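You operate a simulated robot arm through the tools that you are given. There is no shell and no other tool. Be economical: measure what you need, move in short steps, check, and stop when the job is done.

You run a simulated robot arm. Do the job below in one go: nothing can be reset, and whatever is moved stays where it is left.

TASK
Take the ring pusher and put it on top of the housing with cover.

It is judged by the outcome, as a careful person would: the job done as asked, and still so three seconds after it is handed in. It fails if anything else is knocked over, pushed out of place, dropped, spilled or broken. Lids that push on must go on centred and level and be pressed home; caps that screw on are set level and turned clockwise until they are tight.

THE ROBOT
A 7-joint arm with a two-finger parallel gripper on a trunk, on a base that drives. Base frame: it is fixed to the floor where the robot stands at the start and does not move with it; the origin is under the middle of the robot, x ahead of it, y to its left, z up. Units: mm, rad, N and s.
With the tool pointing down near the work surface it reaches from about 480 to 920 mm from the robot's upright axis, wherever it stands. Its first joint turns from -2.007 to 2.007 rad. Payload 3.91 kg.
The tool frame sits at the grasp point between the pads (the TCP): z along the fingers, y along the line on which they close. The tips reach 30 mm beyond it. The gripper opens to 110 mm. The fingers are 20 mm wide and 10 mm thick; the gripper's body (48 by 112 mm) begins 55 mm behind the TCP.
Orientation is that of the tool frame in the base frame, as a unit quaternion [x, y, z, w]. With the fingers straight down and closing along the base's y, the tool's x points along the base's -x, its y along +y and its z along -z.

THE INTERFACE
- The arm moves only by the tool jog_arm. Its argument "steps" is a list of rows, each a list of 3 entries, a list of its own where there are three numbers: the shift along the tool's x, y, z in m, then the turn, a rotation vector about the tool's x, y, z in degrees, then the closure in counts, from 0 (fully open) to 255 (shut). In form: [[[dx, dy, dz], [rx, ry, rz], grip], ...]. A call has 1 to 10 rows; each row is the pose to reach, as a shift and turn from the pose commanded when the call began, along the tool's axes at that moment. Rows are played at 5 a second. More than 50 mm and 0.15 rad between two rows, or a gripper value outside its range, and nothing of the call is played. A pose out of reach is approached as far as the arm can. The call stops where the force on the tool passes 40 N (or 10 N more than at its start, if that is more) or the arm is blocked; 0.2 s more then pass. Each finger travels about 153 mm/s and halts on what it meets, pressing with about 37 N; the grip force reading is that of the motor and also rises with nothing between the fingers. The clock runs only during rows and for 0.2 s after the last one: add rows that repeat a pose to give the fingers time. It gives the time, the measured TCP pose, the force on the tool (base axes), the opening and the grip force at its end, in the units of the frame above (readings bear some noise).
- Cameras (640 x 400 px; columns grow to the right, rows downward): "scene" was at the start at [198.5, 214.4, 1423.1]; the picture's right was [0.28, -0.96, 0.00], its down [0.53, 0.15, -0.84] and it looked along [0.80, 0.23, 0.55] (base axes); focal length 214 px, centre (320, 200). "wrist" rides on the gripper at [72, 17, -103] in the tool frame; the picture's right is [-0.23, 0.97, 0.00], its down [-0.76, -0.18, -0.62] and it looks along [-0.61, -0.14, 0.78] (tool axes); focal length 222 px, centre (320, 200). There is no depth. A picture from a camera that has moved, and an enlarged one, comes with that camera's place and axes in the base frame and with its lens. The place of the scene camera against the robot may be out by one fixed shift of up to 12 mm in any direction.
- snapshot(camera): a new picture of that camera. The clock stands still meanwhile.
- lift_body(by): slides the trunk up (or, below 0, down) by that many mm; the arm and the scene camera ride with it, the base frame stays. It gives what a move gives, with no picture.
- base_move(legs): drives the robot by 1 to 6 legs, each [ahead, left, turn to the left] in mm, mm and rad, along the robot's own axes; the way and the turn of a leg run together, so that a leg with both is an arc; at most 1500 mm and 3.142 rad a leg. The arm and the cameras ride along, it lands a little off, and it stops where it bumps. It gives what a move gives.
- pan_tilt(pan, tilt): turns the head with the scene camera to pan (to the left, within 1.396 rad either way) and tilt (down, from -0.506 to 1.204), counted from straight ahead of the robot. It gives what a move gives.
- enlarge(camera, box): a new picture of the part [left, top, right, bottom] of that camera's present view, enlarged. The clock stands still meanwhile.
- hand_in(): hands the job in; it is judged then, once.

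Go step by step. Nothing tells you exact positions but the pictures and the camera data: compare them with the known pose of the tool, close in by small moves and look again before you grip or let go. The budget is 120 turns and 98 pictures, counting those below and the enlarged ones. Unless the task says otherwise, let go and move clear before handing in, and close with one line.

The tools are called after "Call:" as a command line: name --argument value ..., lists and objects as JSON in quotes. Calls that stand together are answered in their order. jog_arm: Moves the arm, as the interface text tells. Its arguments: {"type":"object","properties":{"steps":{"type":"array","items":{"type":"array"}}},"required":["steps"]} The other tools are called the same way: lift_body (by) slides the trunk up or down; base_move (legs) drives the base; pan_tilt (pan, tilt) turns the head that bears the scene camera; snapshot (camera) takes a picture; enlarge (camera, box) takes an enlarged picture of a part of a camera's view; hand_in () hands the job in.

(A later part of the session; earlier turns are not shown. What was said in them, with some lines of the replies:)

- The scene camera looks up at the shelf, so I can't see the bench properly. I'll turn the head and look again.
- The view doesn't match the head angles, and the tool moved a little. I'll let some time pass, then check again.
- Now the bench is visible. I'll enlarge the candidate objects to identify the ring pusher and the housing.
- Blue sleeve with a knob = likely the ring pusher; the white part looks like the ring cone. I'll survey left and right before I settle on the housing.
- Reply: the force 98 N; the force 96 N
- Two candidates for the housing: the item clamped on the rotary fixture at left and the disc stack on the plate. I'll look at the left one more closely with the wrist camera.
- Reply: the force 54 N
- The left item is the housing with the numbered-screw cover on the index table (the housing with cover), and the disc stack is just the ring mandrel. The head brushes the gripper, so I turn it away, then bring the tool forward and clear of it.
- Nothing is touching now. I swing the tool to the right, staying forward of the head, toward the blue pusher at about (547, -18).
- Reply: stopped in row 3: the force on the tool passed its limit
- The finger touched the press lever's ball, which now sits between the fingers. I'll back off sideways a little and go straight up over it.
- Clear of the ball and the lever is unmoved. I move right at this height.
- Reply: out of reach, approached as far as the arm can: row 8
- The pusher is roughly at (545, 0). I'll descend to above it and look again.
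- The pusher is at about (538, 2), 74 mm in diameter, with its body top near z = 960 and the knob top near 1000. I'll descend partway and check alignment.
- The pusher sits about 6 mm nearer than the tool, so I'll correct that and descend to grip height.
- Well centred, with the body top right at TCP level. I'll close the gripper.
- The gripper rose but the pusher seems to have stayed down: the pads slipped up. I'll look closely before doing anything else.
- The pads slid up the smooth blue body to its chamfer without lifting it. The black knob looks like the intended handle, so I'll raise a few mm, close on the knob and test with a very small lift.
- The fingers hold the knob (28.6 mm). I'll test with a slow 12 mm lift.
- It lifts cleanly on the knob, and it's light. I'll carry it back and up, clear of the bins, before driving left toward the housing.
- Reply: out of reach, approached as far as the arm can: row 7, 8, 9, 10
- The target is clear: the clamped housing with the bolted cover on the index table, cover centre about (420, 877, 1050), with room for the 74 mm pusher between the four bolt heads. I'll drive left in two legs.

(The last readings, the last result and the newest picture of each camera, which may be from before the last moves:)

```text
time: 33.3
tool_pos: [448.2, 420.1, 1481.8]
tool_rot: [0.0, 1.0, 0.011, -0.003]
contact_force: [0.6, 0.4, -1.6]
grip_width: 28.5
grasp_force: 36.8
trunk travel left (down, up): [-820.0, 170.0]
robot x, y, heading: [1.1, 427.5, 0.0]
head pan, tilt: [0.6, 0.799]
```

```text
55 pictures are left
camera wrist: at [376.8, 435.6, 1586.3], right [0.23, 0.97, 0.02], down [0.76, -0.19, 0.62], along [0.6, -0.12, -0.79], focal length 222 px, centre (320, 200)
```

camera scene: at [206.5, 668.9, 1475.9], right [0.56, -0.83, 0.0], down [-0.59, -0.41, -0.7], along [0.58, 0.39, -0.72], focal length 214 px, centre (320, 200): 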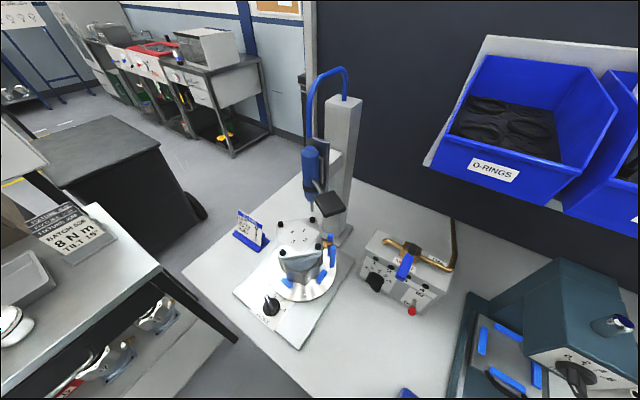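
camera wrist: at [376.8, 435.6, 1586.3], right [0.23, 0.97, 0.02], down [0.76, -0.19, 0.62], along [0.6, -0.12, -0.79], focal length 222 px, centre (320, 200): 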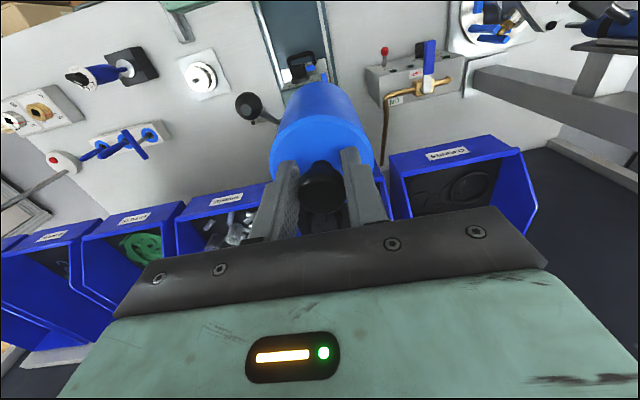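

A post with a hanging driver stands behind the housing. I'll zoom in to see how close it is to the cover.

Call:
enlarge --camera "scene" --box '[220, 60, 400, 310]'

Call:
enlarge --camera "scene" --box '[255, 190, 355, 270]'

```text
1.60 times, centred on (310, 185) of scene
camera zoom: at [206.5, 668.9, 1475.9], right [0.56, -0.83, 0.0], down [-0.59, -0.41, -0.7], along [0.58, 0.39, -0.72], focal length 343 px, centre (336, 224)
```

zoom: 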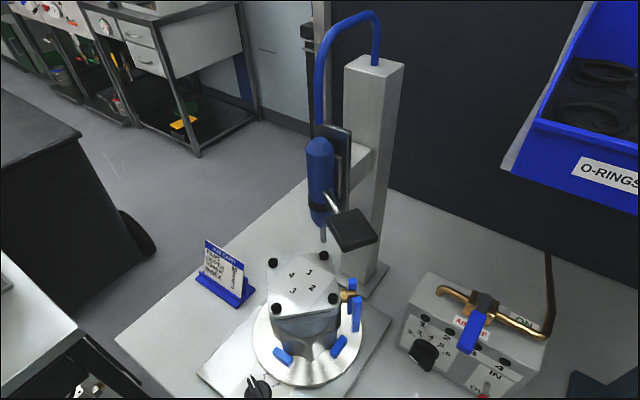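

```text
5.00 times, centred on (305, 230) of scene
camera zoom: at [206.5, 668.9, 1475.9], right [0.56, -0.83, 0.0], down [-0.59, -0.41, -0.7], along [0.58, 0.39, -0.72], focal length 1072 px, centre (395, 50)
```

zoom: 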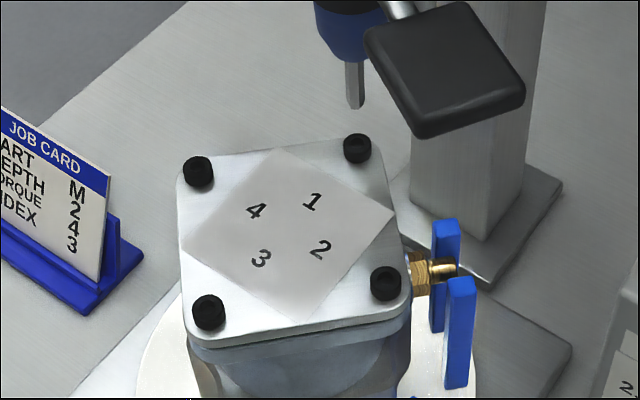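

The driver bit hangs right above bolt 1 (about x = 475, y = 871), and the four bolts sit at ±55 mm along x and y from the cover centre near (420, 873). I'll bring the pusher over at height, well to the near side, and then check by wrist camera.

Call:
jog_arm --steps '[[[0.03, 0.02, 0], [0, 0, 0], 255], [[0.06, 0.05, 0], [0, 0, 0], 255], [[0.08, 0.09, 0], [0, 0, 0], 255], [[0.1, 0.13, 0], [0, 0, 0], 255], [[0.11, 0.17, 0], [0, 0, 0], 255], [[0.12, 0.21, 0], [0, 0, 0], 255], [[0.12, 0.25, 0], [0, 0, 0], 255], [[0.12, 0.29, 0], [0, 0, 0], 255], [[0.12, 0.33, 0], [0, 0, 0], 255], [[0.12, 0.37, 0], [0, 0, 0], 255]]'

Call:
snapshot --camera "wrist"

Call:
snapshot --camera "scene"

```text
time: 35.5
tool_pos: [327.7, 791.3, 1488.1]
tool_rot: [0.001, 1.0, 0.011, -0.002]
contact_force: [0.5, -1.3, -0.8]
grip_width: 28.5
grasp_force: 36.9
out of reach, approached as far as the arm can: row 1, 2, 3
trunk travel left (down, up): [-820.0, 170.0]
robot x, y, heading: [-3.5, 426.7, -0.001]
head pan, tilt: [0.6, 0.799]
```

```text
52 pictures are left
camera wrist: at [255.7, 806.5, 1592.4], right [0.23, 0.97, 0.02], down [0.76, -0.19, 0.62], along [0.6, -0.12, -0.79], focal length 222 px, centre (320, 200)
```

wrist: 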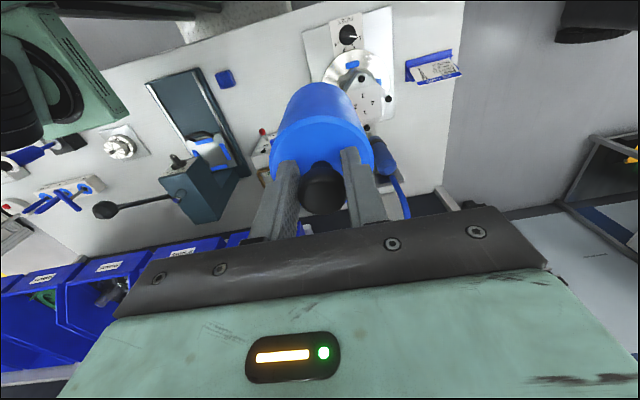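

```text
51 pictures are left
camera scene: at [206.5, 668.4, 1475.9], right [0.56, -0.83, 0.0], down [-0.59, -0.4, -0.7], along [0.58, 0.39, -0.72], focal length 214 px, centre (320, 200)
```

scene: 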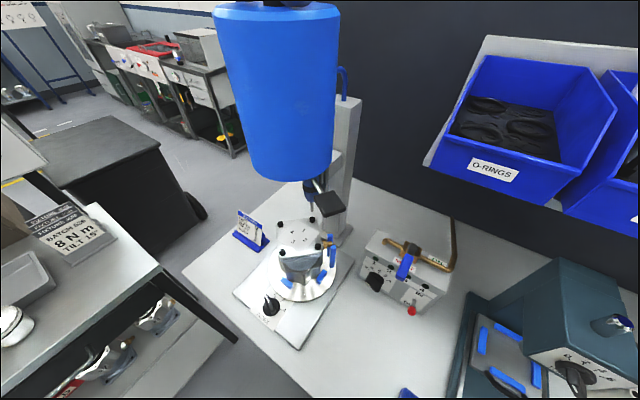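

Call:
enlarge --camera "wrist" --box '[310, 10, 470, 230]'

```text
1.82 times, centred on (390, 120) of wrist
camera zoom: at [255.7, 806.5, 1592.4], right [0.23, 0.97, 0.02], down [0.76, -0.19, 0.62], along [0.6, -0.12, -0.79], focal length 404 px, centre (193, 346)
```

zoom: 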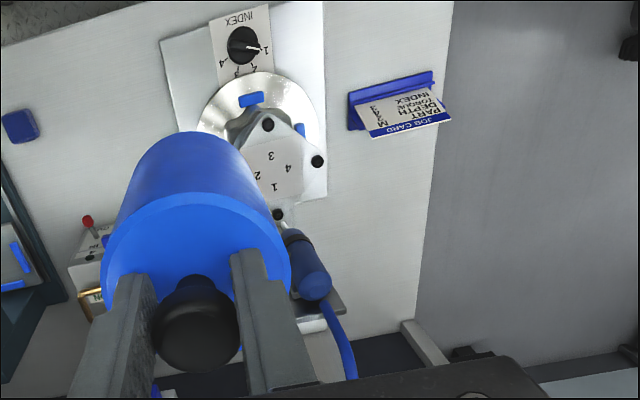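

The wrist view puts the cover centre at about (416, 885) with bolts at radius 55. I'll approach above it on the near side and lower to z ≈ 1390.

Call:
jog_arm --steps '[[[0, 0.035, 0], [0, 0, 0], 255], [[0, 0.07, 0.01], [0, 0, 0], 255], [[-0.015, 0.097, 0.03], [0, 0, 0], 255], [[-0.035, 0.097, 0.06], [0, 0, 0], 255], [[-0.05, 0.097, 0.095], [0, 0, 0], 255], [[-0.05, 0.097, 0.095], [0, 0, 0], 255]]'

Call:
snapshot --camera "wrist"

Call:
snapshot --camera "scene"

```text
time: 36.9
tool_pos: [380.0, 890.6, 1396.4]
tool_rot: [0.0, 1.0, 0.01, -0.003]
contact_force: [-0.1, 0.5, -1.2]
grip_width: 28.5
grasp_force: 36.9
out of reach, approached as far as the arm can: row 3
trunk travel left (down, up): [-820.0, 170.0]
robot x, y, heading: [2.2, 425.3, 0.002]
head pan, tilt: [0.6, 0.799]
```

```text
49 pictures are left
camera wrist: at [307.2, 906.4, 1499.7], right [0.23, 0.97, 0.02], down [0.76, -0.19, 0.62], along [0.6, -0.12, -0.79], focal length 222 px, centre (320, 200)
```

wrist: 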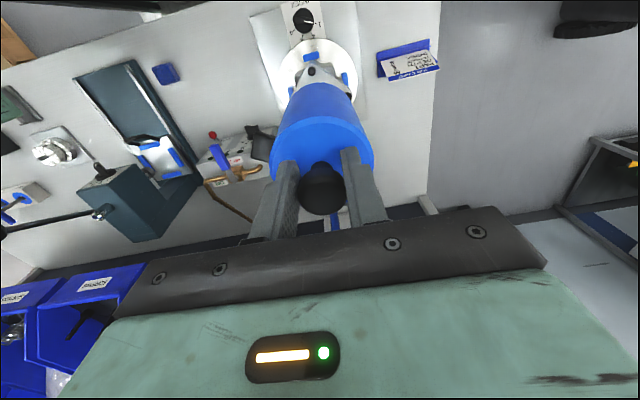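

```text
48 pictures are left
camera scene: at [206.5, 669.3, 1475.8], right [0.57, -0.82, 0.0], down [-0.59, -0.41, -0.7], along [0.58, 0.39, -0.72], focal length 214 px, centre (320, 200)
```

scene: 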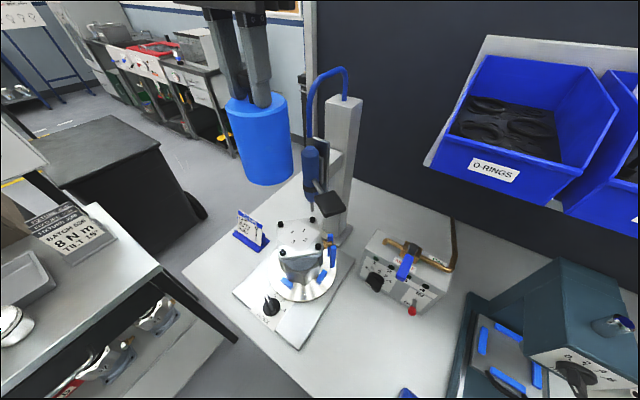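

Clear. I'll lower to z ≈ 1280 (pusher bottom about 1145), staying 30 mm short of the centre.

Call:
jog_arm --steps '[[[0, 0, 0.03], [0, 0, 0], 255], [[0, 0, 0.06], [0, 0, 0], 255], [[0, 0, 0.09], [0, 0, 0], 255], [[0, 0, 0.115], [0, 0, 0], 255], [[0, 0, 0.115], [0, 0, 0], 255]]'

Call:
snapshot --camera "wrist"

Call:
enlarge --camera "scene" --box '[220, 60, 400, 310]'

```text
time: 38.1
tool_pos: [380.2, 891.1, 1282.9]
tool_rot: [0.001, 1.0, 0.012, -0.002]
contact_force: [-0.4, -0.3, -1.9]
grip_width: 28.8
grasp_force: 37.0
trunk travel left (down, up): [-820.0, 170.0]
robot x, y, heading: [-0.2, 428.6, -0.0]
head pan, tilt: [0.6, 0.799]
```

```text
47 pictures are left
camera wrist: at [307.0, 907.9, 1387.2], right [0.23, 0.97, 0.02], down [0.76, -0.19, 0.62], along [0.6, -0.12, -0.79], focal length 222 px, centre (320, 200)
```

wrist: 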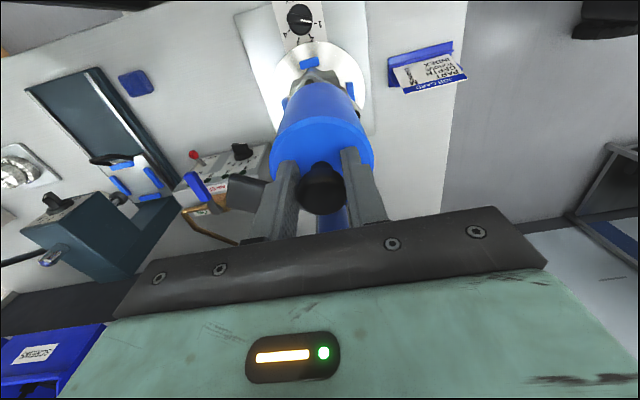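

```text
1.60 times, centred on (310, 185) of scene
camera zoom: at [206.6, 669.2, 1475.8], right [0.57, -0.82, 0.0], down [-0.59, -0.41, -0.7], along [0.58, 0.39, -0.72], focal length 343 px, centre (336, 224)
```

zoom: 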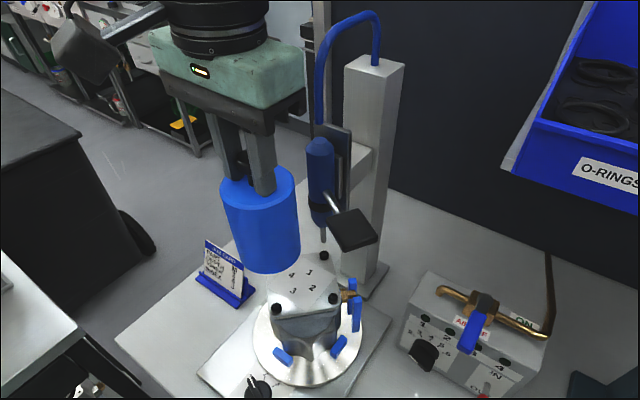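

The paddle lever of the driver is near (421, 808, 1204), close to the pusher's path. I'll measure its near edge more precisely.

Call:
enlarge --camera "wrist" --box '[180, 130, 400, 250]'

Call:
enlarge --camera "scene" --box '[260, 120, 360, 270]'

```text
2.91 times, centred on (290, 190) of wrist
camera zoom: at [307.0, 907.9, 1387.2], right [0.23, 0.97, 0.02], down [0.76, -0.19, 0.62], along [0.6, -0.12, -0.79], focal length 646 px, centre (407, 229)
```

zoom: 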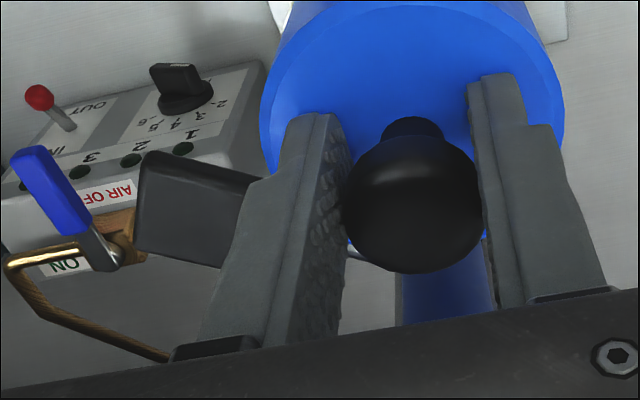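

```text
2.67 times, centred on (310, 195) of scene
camera zoom: at [206.6, 669.2, 1475.8], right [0.57, -0.82, 0.0], down [-0.59, -0.41, -0.7], along [0.58, 0.39, -0.72], focal length 572 px, centre (347, 213)
```

zoom: 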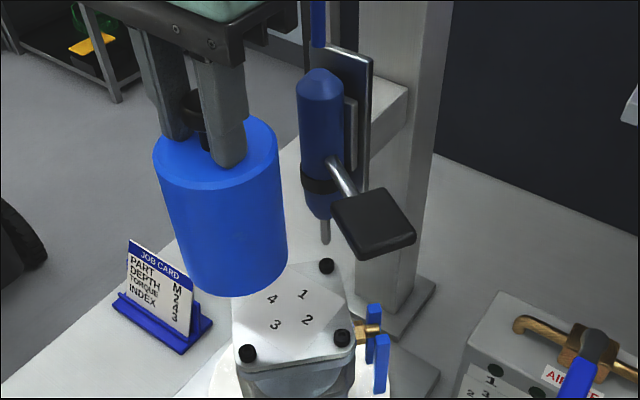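

The paddle and driver leave about 7–10 mm of clearance around the placement column. I'll move over the cover slightly to the near side and down to about 30 mm above it, then compare the pusher's rim directly with the bolts in the scene view.

Call:
jog_arm --steps '[[[-0.016, -0.004, 0], [0, 0, 0], 255], [[-0.032, -0.004, 0], [0, 0, 0], 255], [[-0.032, -0.004, 0.015], [0, 0, 0], 255], [[-0.032, -0.004, 0.03], [0, 0, 0], 255], [[-0.032, -0.004, 0.045], [0, 0, 0], 255], [[-0.032, -0.004, 0.06], [0, 0, 0], 255], [[-0.032, -0.004, 0.06], [0, 0, 0], 255]]'

Call:
enlarge --camera "scene" --box '[250, 140, 370, 270]'

Call:
snapshot --camera "wrist"

```text
time: 39.7
tool_pos: [408.1, 890.9, 1223.2]
tool_rot: [0.002, 1.0, 0.012, -0.002]
contact_force: [-0.7, 0.4, -1.8]
grip_width: 28.5
grasp_force: 37.4
trunk travel left (down, up): [-820.0, 170.0]
robot x, y, heading: [1.7, 428.7, 0.001]
head pan, tilt: [0.6, 0.799]
```

```text
3.08 times, centred on (310, 205) of scene
camera zoom: at [206.5, 669.2, 1475.8], right [0.57, -0.83, 0.0], down [-0.59, -0.41, -0.7], along [0.58, 0.39, -0.72], focal length 660 px, centre (351, 185)
```

zoom: 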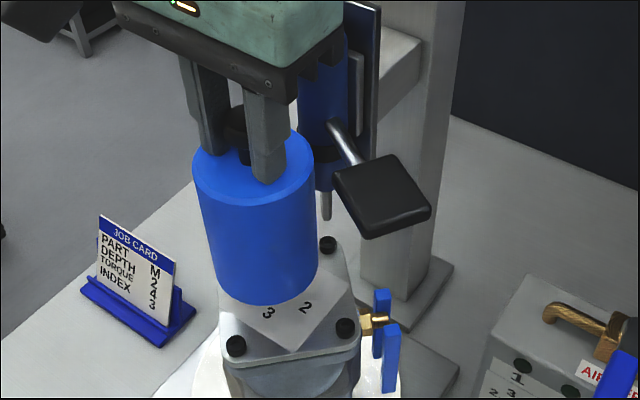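

```text
42 pictures are left
camera wrist: at [336.9, 905.2, 1327.4], right [0.23, 0.97, 0.02], down [0.76, -0.19, 0.62], along [0.6, -0.12, -0.79], focal length 222 px, centre (320, 200)
```

wrist: 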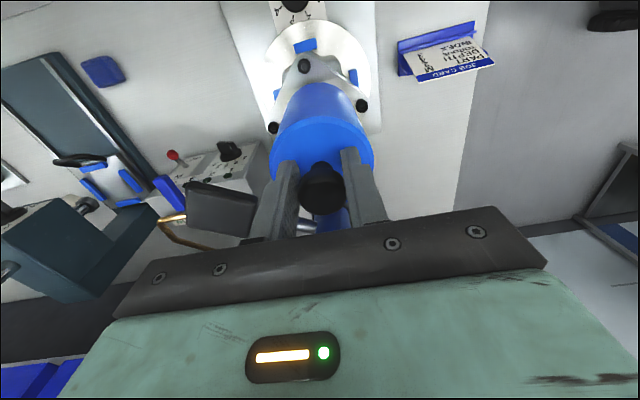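

The wrist view now shows bolts 2, 3 and 4 around the pusher. I'll enlarge it to compare the rim with the bolts.

Call:
enlarge --camera "wrist" --box '[240, 40, 400, 140]'

Call:
enlarge --camera "scene" --box '[280, 190, 344, 254]'

```text
4.00 times, centred on (320, 90) of wrist
camera zoom: at [336.9, 905.2, 1327.4], right [0.23, 0.97, 0.02], down [0.76, -0.19, 0.62], along [0.6, -0.12, -0.79], focal length 888 px, centre (320, 640)
```

zoom: 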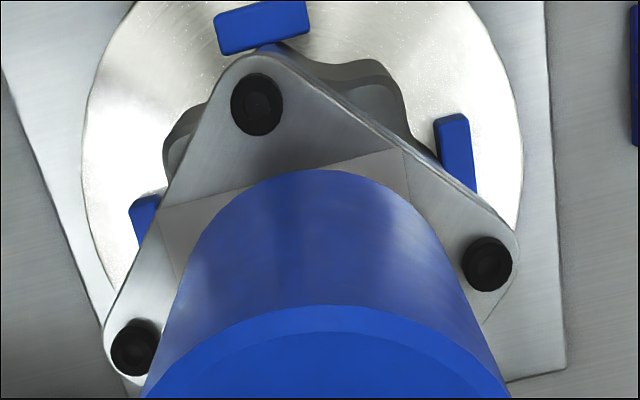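

```text
6.25 times, centred on (312, 222) of scene
camera zoom: at [206.5, 669.2, 1475.8], right [0.57, -0.83, 0.0], down [-0.59, -0.41, -0.7], along [0.58, 0.39, -0.72], focal length 1340 px, centre (370, 62)
```

zoom: 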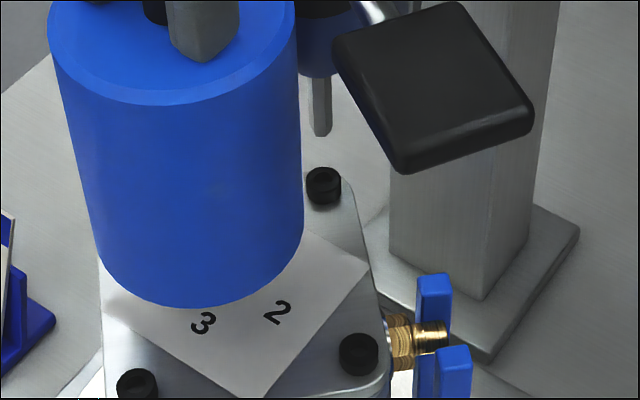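

Both views agree: the pusher's axis is about 5 mm near and 6 mm left of the cover centre, inside the bolt circle. I'll nudge it slightly and lower to about 18 mm above the cover.

Call:
jog_arm --steps '[[[-0.002, -0.003, 0.006], [0, 0, 0], 255], [[-0.002, -0.003, 0.012], [0, 0, 0], 255], [[-0.002, -0.003, 0.018], [0, 0, 0], 255], [[-0.002, -0.003, 0.022], [0, 0, 0], 255], [[-0.002, -0.003, 0.022], [0, 0, 0], 255]]'

Call:
enlarge --camera "wrist" --box '[240, 40, 400, 140]'

Call:
enlarge --camera "scene" --box '[280, 190, 344, 254]'

```text
time: 40.9
tool_pos: [412.2, 886.9, 1200.2]
tool_rot: [0.0, 1.0, 0.011, -0.002]
contact_force: [-0.1, 0.5, -1.7]
grip_width: 28.7
grasp_force: 37.1
trunk travel left (down, up): [-820.0, 170.0]
robot x, y, heading: [0.7, 425.7, -0.0]
head pan, tilt: [0.6, 0.799]
```

```text
4.00 times, centred on (320, 90) of wrist
camera zoom: at [339.5, 902.3, 1304.7], right [0.23, 0.97, 0.02], down [0.76, -0.19, 0.62], along [0.6, -0.12, -0.79], focal length 888 px, centre (320, 640)
```

zoom: 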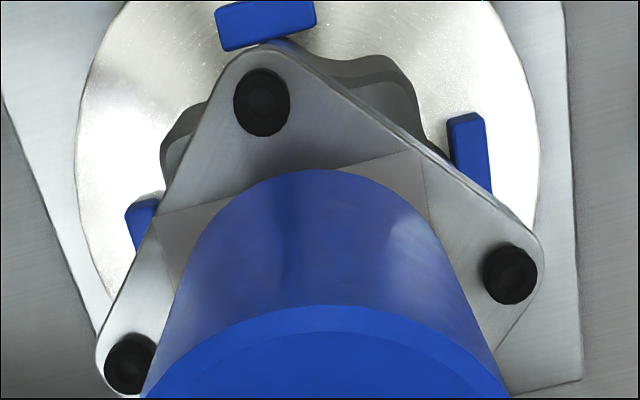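

```text
6.25 times, centred on (312, 222) of scene
camera zoom: at [206.5, 669.2, 1475.8], right [0.57, -0.82, 0.0], down [-0.59, -0.41, -0.7], along [0.58, 0.39, -0.72], focal length 1340 px, centre (370, 62)
```

zoom: 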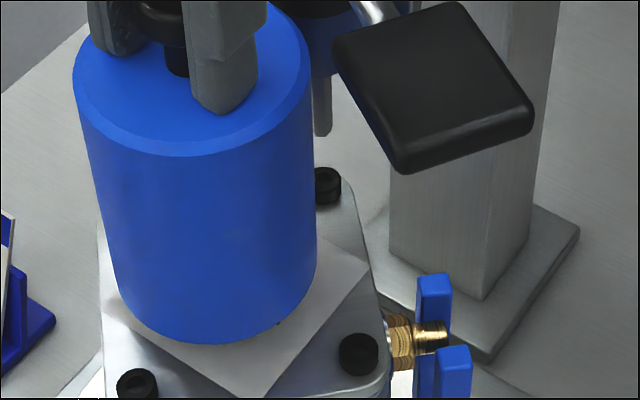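

The pusher is now about (-2.5, +2.5) mm off the cover centre, well inside the bolts. I'll shift 2 mm away from the driver and lower further.

Call:
jog_arm --steps '[[[0.002, 0, 0.004], [0, 0, 0], 255], [[0.002, 0, 0.008], [0, 0, 0], 255], [[0.002, 0, 0.012], [0, 0, 0], 255], [[0.002, 0, 0.015], [0, 0, 0], 255], [[0.002, 0, 0.015], [0, 0, 0], 255]]'

Call:
enlarge --camera "scene" --box '[280, 190, 344, 254]'

Call:
enlarge --camera "wrist" --box '[240, 40, 400, 140]'

```text
time: 42.1
tool_pos: [409.3, 887.5, 1185.2]
tool_rot: [0.0, 1.0, 0.012, -0.002]
contact_force: [0.4, -0.1, -1.2]
grip_width: 28.7
grasp_force: 37.0
trunk travel left (down, up): [-820.0, 170.0]
robot x, y, heading: [1.3, 426.7, 0.001]
head pan, tilt: [0.6, 0.799]
```

```text
6.25 times, centred on (312, 222) of scene
camera zoom: at [206.5, 669.2, 1475.8], right [0.57, -0.82, 0.0], down [-0.59, -0.41, -0.7], along [0.58, 0.39, -0.72], focal length 1340 px, centre (370, 62)
```

zoom: 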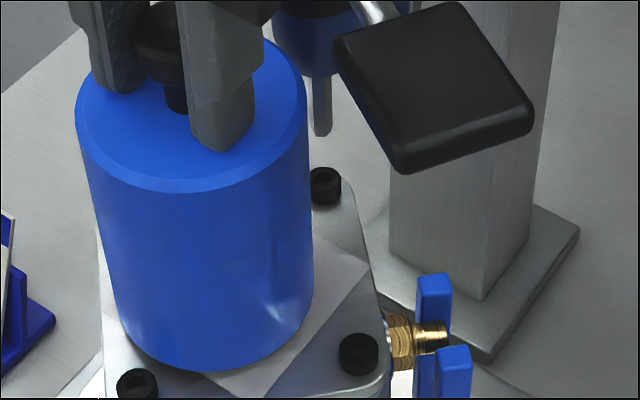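

```text
4.00 times, centred on (320, 90) of wrist
camera zoom: at [337.5, 902.9, 1289.2], right [0.23, 0.97, 0.02], down [0.76, -0.19, 0.62], along [0.6, -0.12, -0.79], focal length 888 px, centre (320, 640)
```

zoom: 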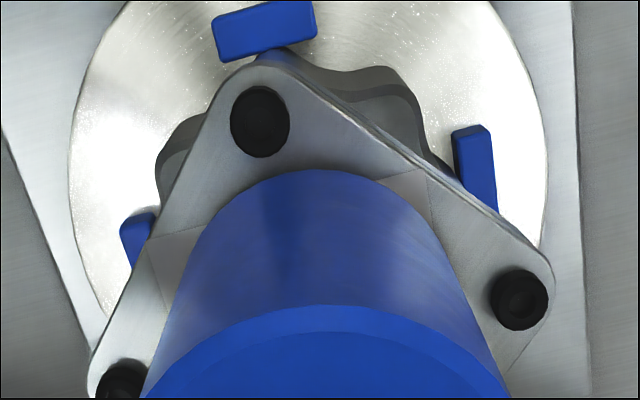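

Positions hold, with about 4 mm to bolt 3. I'll lower the last few mm in small steps until it touches.

Call:
jog_arm --steps '[[[0, 0, 0.001], [0, 0, 0], 255], [[0, 0, 0.002], [0, 0, 0], 255], [[0, 0, 0.003], [0, 0, 0], 255], [[0, 0, 0.004], [0, 0, 0], 255], [[0, 0, 0.005], [0, 0, 0], 255]]'

Call:
enlarge --camera "scene" --box '[280, 190, 344, 254]'

```text
time: 43.3
tool_pos: [410.0, 886.9, 1179.9]
tool_rot: [0.001, 1.0, 0.012, -0.003]
contact_force: [0.2, 0.5, -1.4]
grip_width: 28.9
grasp_force: 37.2
trunk travel left (down, up): [-820.0, 170.0]
robot x, y, heading: [1.1, 424.3, -0.002]
head pan, tilt: [0.6, 0.799]
```

```text
6.25 times, centred on (312, 222) of scene
camera zoom: at [206.5, 669.2, 1475.8], right [0.57, -0.82, 0.0], down [-0.59, -0.41, -0.7], along [0.58, 0.39, -0.72], focal length 1340 px, centre (370, 62)
```

zoom: 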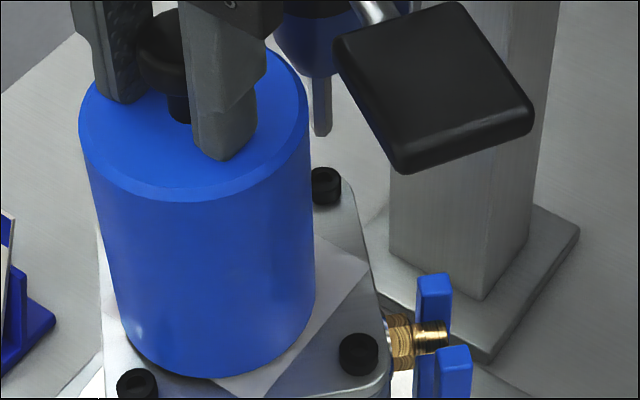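

No contact yet (the force is still only the pusher's weight). I'll keep lowering in 1 mm steps.

Call:
jog_arm --steps '[[[0, 0, 0.001], [0, 0, 0], 255], [[0, 0, 0.002], [0, 0, 0], 255], [[0, 0, 0.003], [0, 0, 0], 255]]'

Call:
jog_arm --steps '[[[0, 0, 0.001], [0, 0, 0], 255], [[0, 0, 0.002], [0, 0, 0], 255]]'

Call:
enlarge --camera "scene" --box '[280, 190, 344, 254]'

Call:
enlarge --camera "wrist" --box '[240, 40, 400, 140]'

```text
time: 44.1
tool_pos: [409.1, 887.9, 1177.8]
tool_rot: [0.001, 1.0, 0.011, -0.002]
contact_force: [0.5, -0.4, -1.8]
grip_width: 28.7
grasp_force: 36.5
trunk travel left (down, up): [-820.0, 170.0]
robot x, y, heading: [1.0, 423.2, 0.001]
head pan, tilt: [0.6, 0.799]
```

```text
time: 44.7
tool_pos: [410.0, 888.3, 1175.7]
tool_rot: [0.001, 1.0, 0.01, -0.002]
contact_force: [-1.1, -1.4, 3.3]
grip_width: 28.8
grasp_force: 36.9
trunk travel left (down, up): [-820.0, 170.0]
robot x, y, heading: [1.2, 427.0, -0.003]
head pan, tilt: [0.6, 0.799]
```

```text
6.25 times, centred on (312, 222) of scene
camera zoom: at [206.3, 669.0, 1476.0], right [0.57, -0.82, 0.0], down [-0.59, -0.41, -0.7], along [0.58, 0.39, -0.72], focal length 1340 px, centre (370, 62)
```

zoom: 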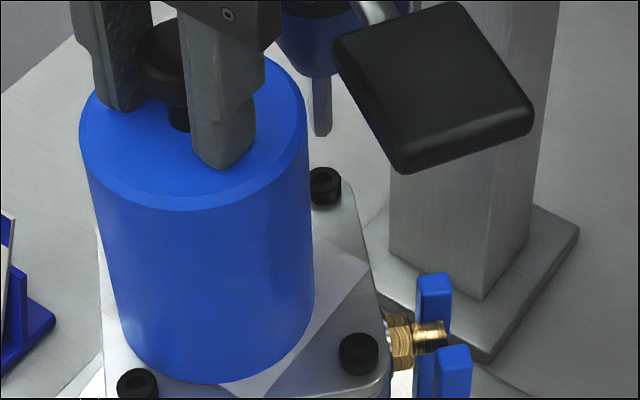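

```text
4.00 times, centred on (320, 90) of wrist
camera zoom: at [337.6, 903.2, 1280.1], right [0.23, 0.97, 0.02], down [0.76, -0.19, 0.62], along [0.6, -0.12, -0.79], focal length 888 px, centre (320, 640)
```

zoom: 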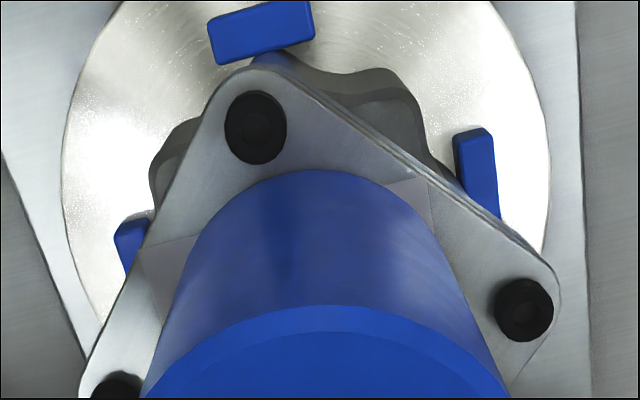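

Contact with the cover was felt (the force turned from -1.8 to +3.3 N), and the rim is clear of the bolts. I'll open the fingers just enough to free the knob.

Call:
jog_arm --steps '[[[0, 0, 0], [0, 0, 0], 185], [[0, 0, 0], [0, 0, 0], 175], [[0, 0, 0], [0, 0, 0], 160], [[0, 0, 0], [0, 0, 0], 150], [[0, 0, 0], [0, 0, 0], 150]]'

Call:
enlarge --camera "scene" --box '[260, 140, 360, 260]'

Call:
enlarge --camera "wrist" --box '[220, 40, 420, 240]'

```text
time: 45.9
tool_pos: [409.0, 887.7, 1175.9]
tool_rot: [0.0, 1.0, 0.011, -0.002]
contact_force: [0.0, 1.0, 9.9]
grip_width: 44.6
grasp_force: 0.1
trunk travel left (down, up): [-820.0, 170.0]
robot x, y, heading: [2.5, 425.5, -0.001]
head pan, tilt: [0.6, 0.799]
```

```text
3.33 times, centred on (310, 200) of scene
camera zoom: at [206.3, 669.0, 1476.0], right [0.57, -0.82, 0.0], down [-0.59, -0.41, -0.7], along [0.58, 0.39, -0.72], focal length 715 px, centre (353, 200)
```

zoom: 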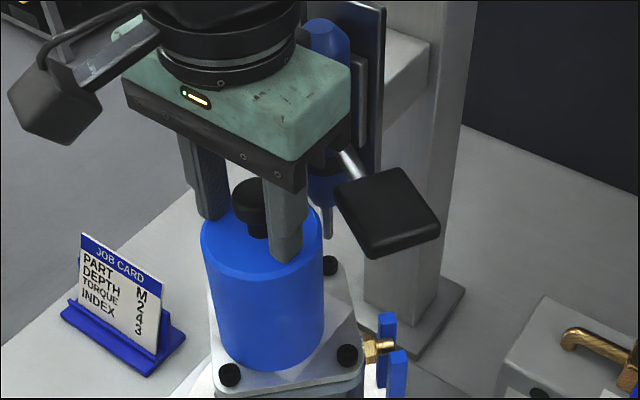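

```text
2.00 times, centred on (320, 140) of wrist
camera zoom: at [337.6, 903.2, 1280.0], right [0.23, 0.97, 0.02], down [0.76, -0.19, 0.62], along [0.6, -0.12, -0.79], focal length 444 px, centre (320, 320)
```

zoom: 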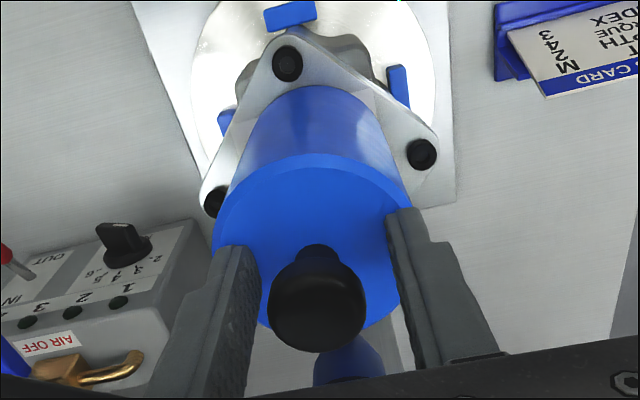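

The knob is free; a light upward force remains, so the fingertips likely rest on the pusher's shoulder. I'll rise straight up in small steps.

Call:
jog_arm --steps '[[[0, 0, -0.003], [0, 0, 0], 150], [[0, 0, -0.008], [0, 0, 0], 150], [[0, 0, -0.014], [0, 0, 0], 150], [[0, 0, -0.02], [0, 0, 0], 150]]'

Call:
enlarge --camera "scene" --box '[260, 140, 360, 260]'

Call:
enlarge --camera "wrist" --box '[220, 40, 420, 240]'

```text
time: 46.9
tool_pos: [408.8, 885.2, 1195.6]
tool_rot: [0.0, 1.0, 0.011, -0.002]
contact_force: [1.0, 0.3, 0.3]
grip_width: 45.2
grasp_force: 0.0
trunk travel left (down, up): [-820.0, 170.0]
robot x, y, heading: [0.9, 426.3, 0.002]
head pan, tilt: [0.6, 0.799]
```

```text
3.33 times, centred on (310, 200) of scene
camera zoom: at [206.5, 669.2, 1475.8], right [0.57, -0.82, 0.0], down [-0.59, -0.41, -0.7], along [0.58, 0.39, -0.72], focal length 715 px, centre (353, 200)
```

zoom: 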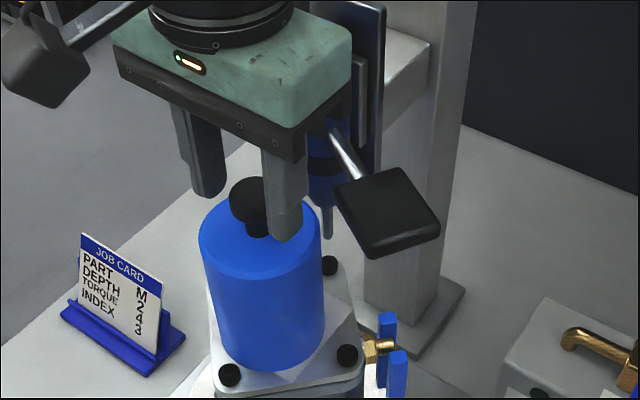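

```text
2.00 times, centred on (320, 140) of wrist
camera zoom: at [337.7, 902.6, 1299.5], right [0.23, 0.97, 0.02], down [0.76, -0.19, 0.62], along [0.6, -0.12, -0.79], focal length 444 px, centre (320, 320)
```

zoom: 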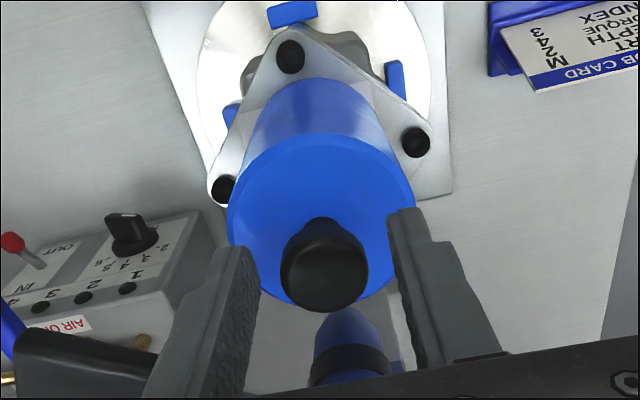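

The fingers are off and the pusher stands. I'll rise clear, then back away and inspect.

Call:
jog_arm --steps '[[[0, 0, -0.02], [0, 0, 0], 150], [[0, 0, -0.045], [0, 0, 0], 150], [[0, 0, -0.07], [0, 0, 0], 150], [[0.02, 0, -0.1], [0, 0, 0], 150], [[0.04, 0, -0.13], [0, 0, 0], 150], [[0.05, -0.03, -0.16], [0, 0, 0], 150], [[0.05, -0.06, -0.18], [0, 0, 0], 150]]'

Call:
enlarge --camera "scene" --box '[260, 140, 360, 260]'

Call:
snapshot --camera "wrist"

```text
time: 48.5
tool_pos: [358.7, 823.9, 1375.6]
tool_rot: [0.0, 1.0, 0.01, -0.002]
contact_force: [0.1, 1.2, -0.7]
grip_width: 45.4
grasp_force: 0.0
trunk travel left (down, up): [-820.0, 170.0]
robot x, y, heading: [1.8, 427.3, 0.002]
head pan, tilt: [0.6, 0.799]
```

```text
3.33 times, centred on (310, 200) of scene
camera zoom: at [206.5, 669.8, 1475.7], right [0.57, -0.82, 0.0], down [-0.59, -0.41, -0.7], along [0.57, 0.39, -0.72], focal length 715 px, centre (353, 200)
```

zoom: 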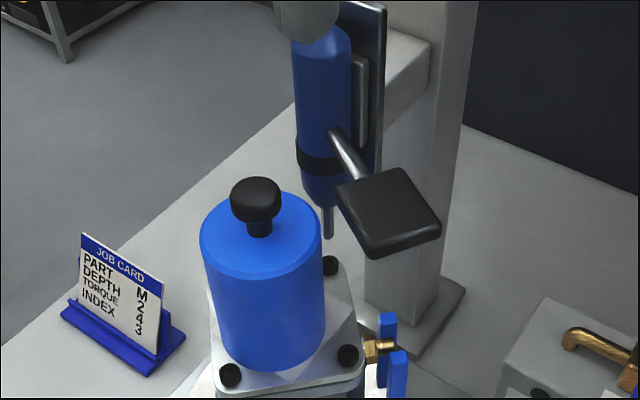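

```text
27 pictures are left
camera wrist: at [286.9, 839.7, 1479.7], right [0.23, 0.97, 0.02], down [0.76, -0.19, 0.62], along [0.6, -0.12, -0.79], focal length 222 px, centre (320, 200)
```

wrist: 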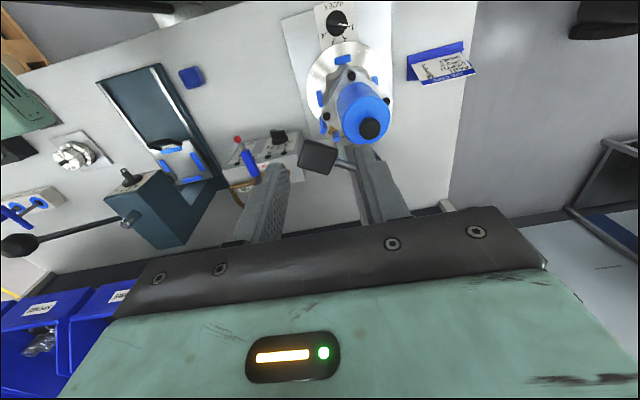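

The pusher stands upright on the cover and the arm is clear. I'll take one last close look to check it sits flat between the bolts.

Call:
enlarge --camera "wrist" --box '[300, 30, 420, 150]'

Call:
enlarge --camera "scene" --box '[280, 190, 344, 254]'

```text
3.33 times, centred on (360, 90) of wrist
camera zoom: at [286.9, 839.7, 1479.7], right [0.23, 0.97, 0.02], down [0.76, -0.19, 0.62], along [0.6, -0.12, -0.79], focal length 740 px, centre (187, 567)
```

zoom: 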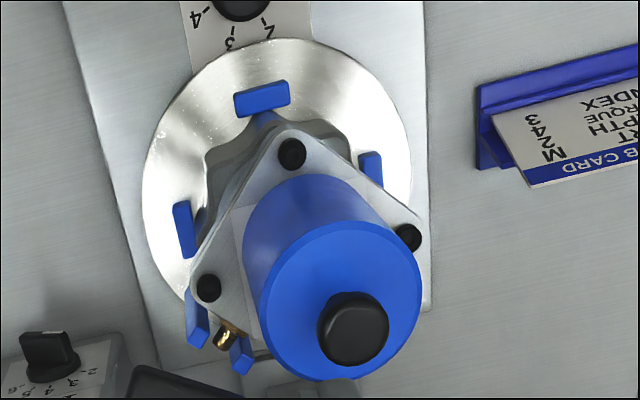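

```text
6.25 times, centred on (312, 222) of scene
camera zoom: at [206.5, 669.8, 1475.7], right [0.57, -0.82, 0.0], down [-0.59, -0.41, -0.7], along [0.57, 0.39, -0.72], focal length 1340 px, centre (370, 62)
```

zoom: 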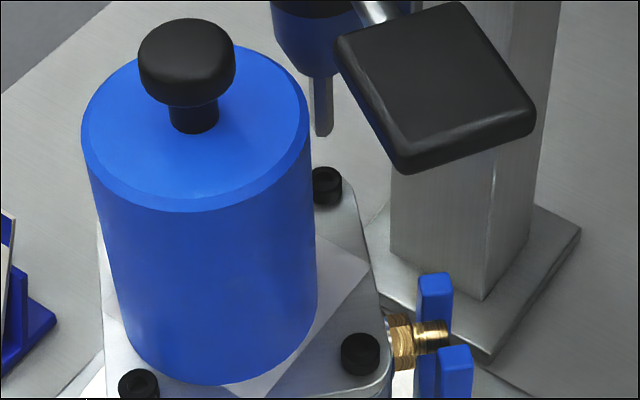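

The pusher sits flat and upright on the cover, between the four bolts, and the gripper is clear of it. Handing in.

Call:
hand_in

```text
The job is handed in.
```

The ring pusher, which I took to be the blue cylinder with the black knob, is standing upright on top of the housing's cover between its four bolts. Along the way a finger lightly touched the press lever's ball, which did not appear to move.
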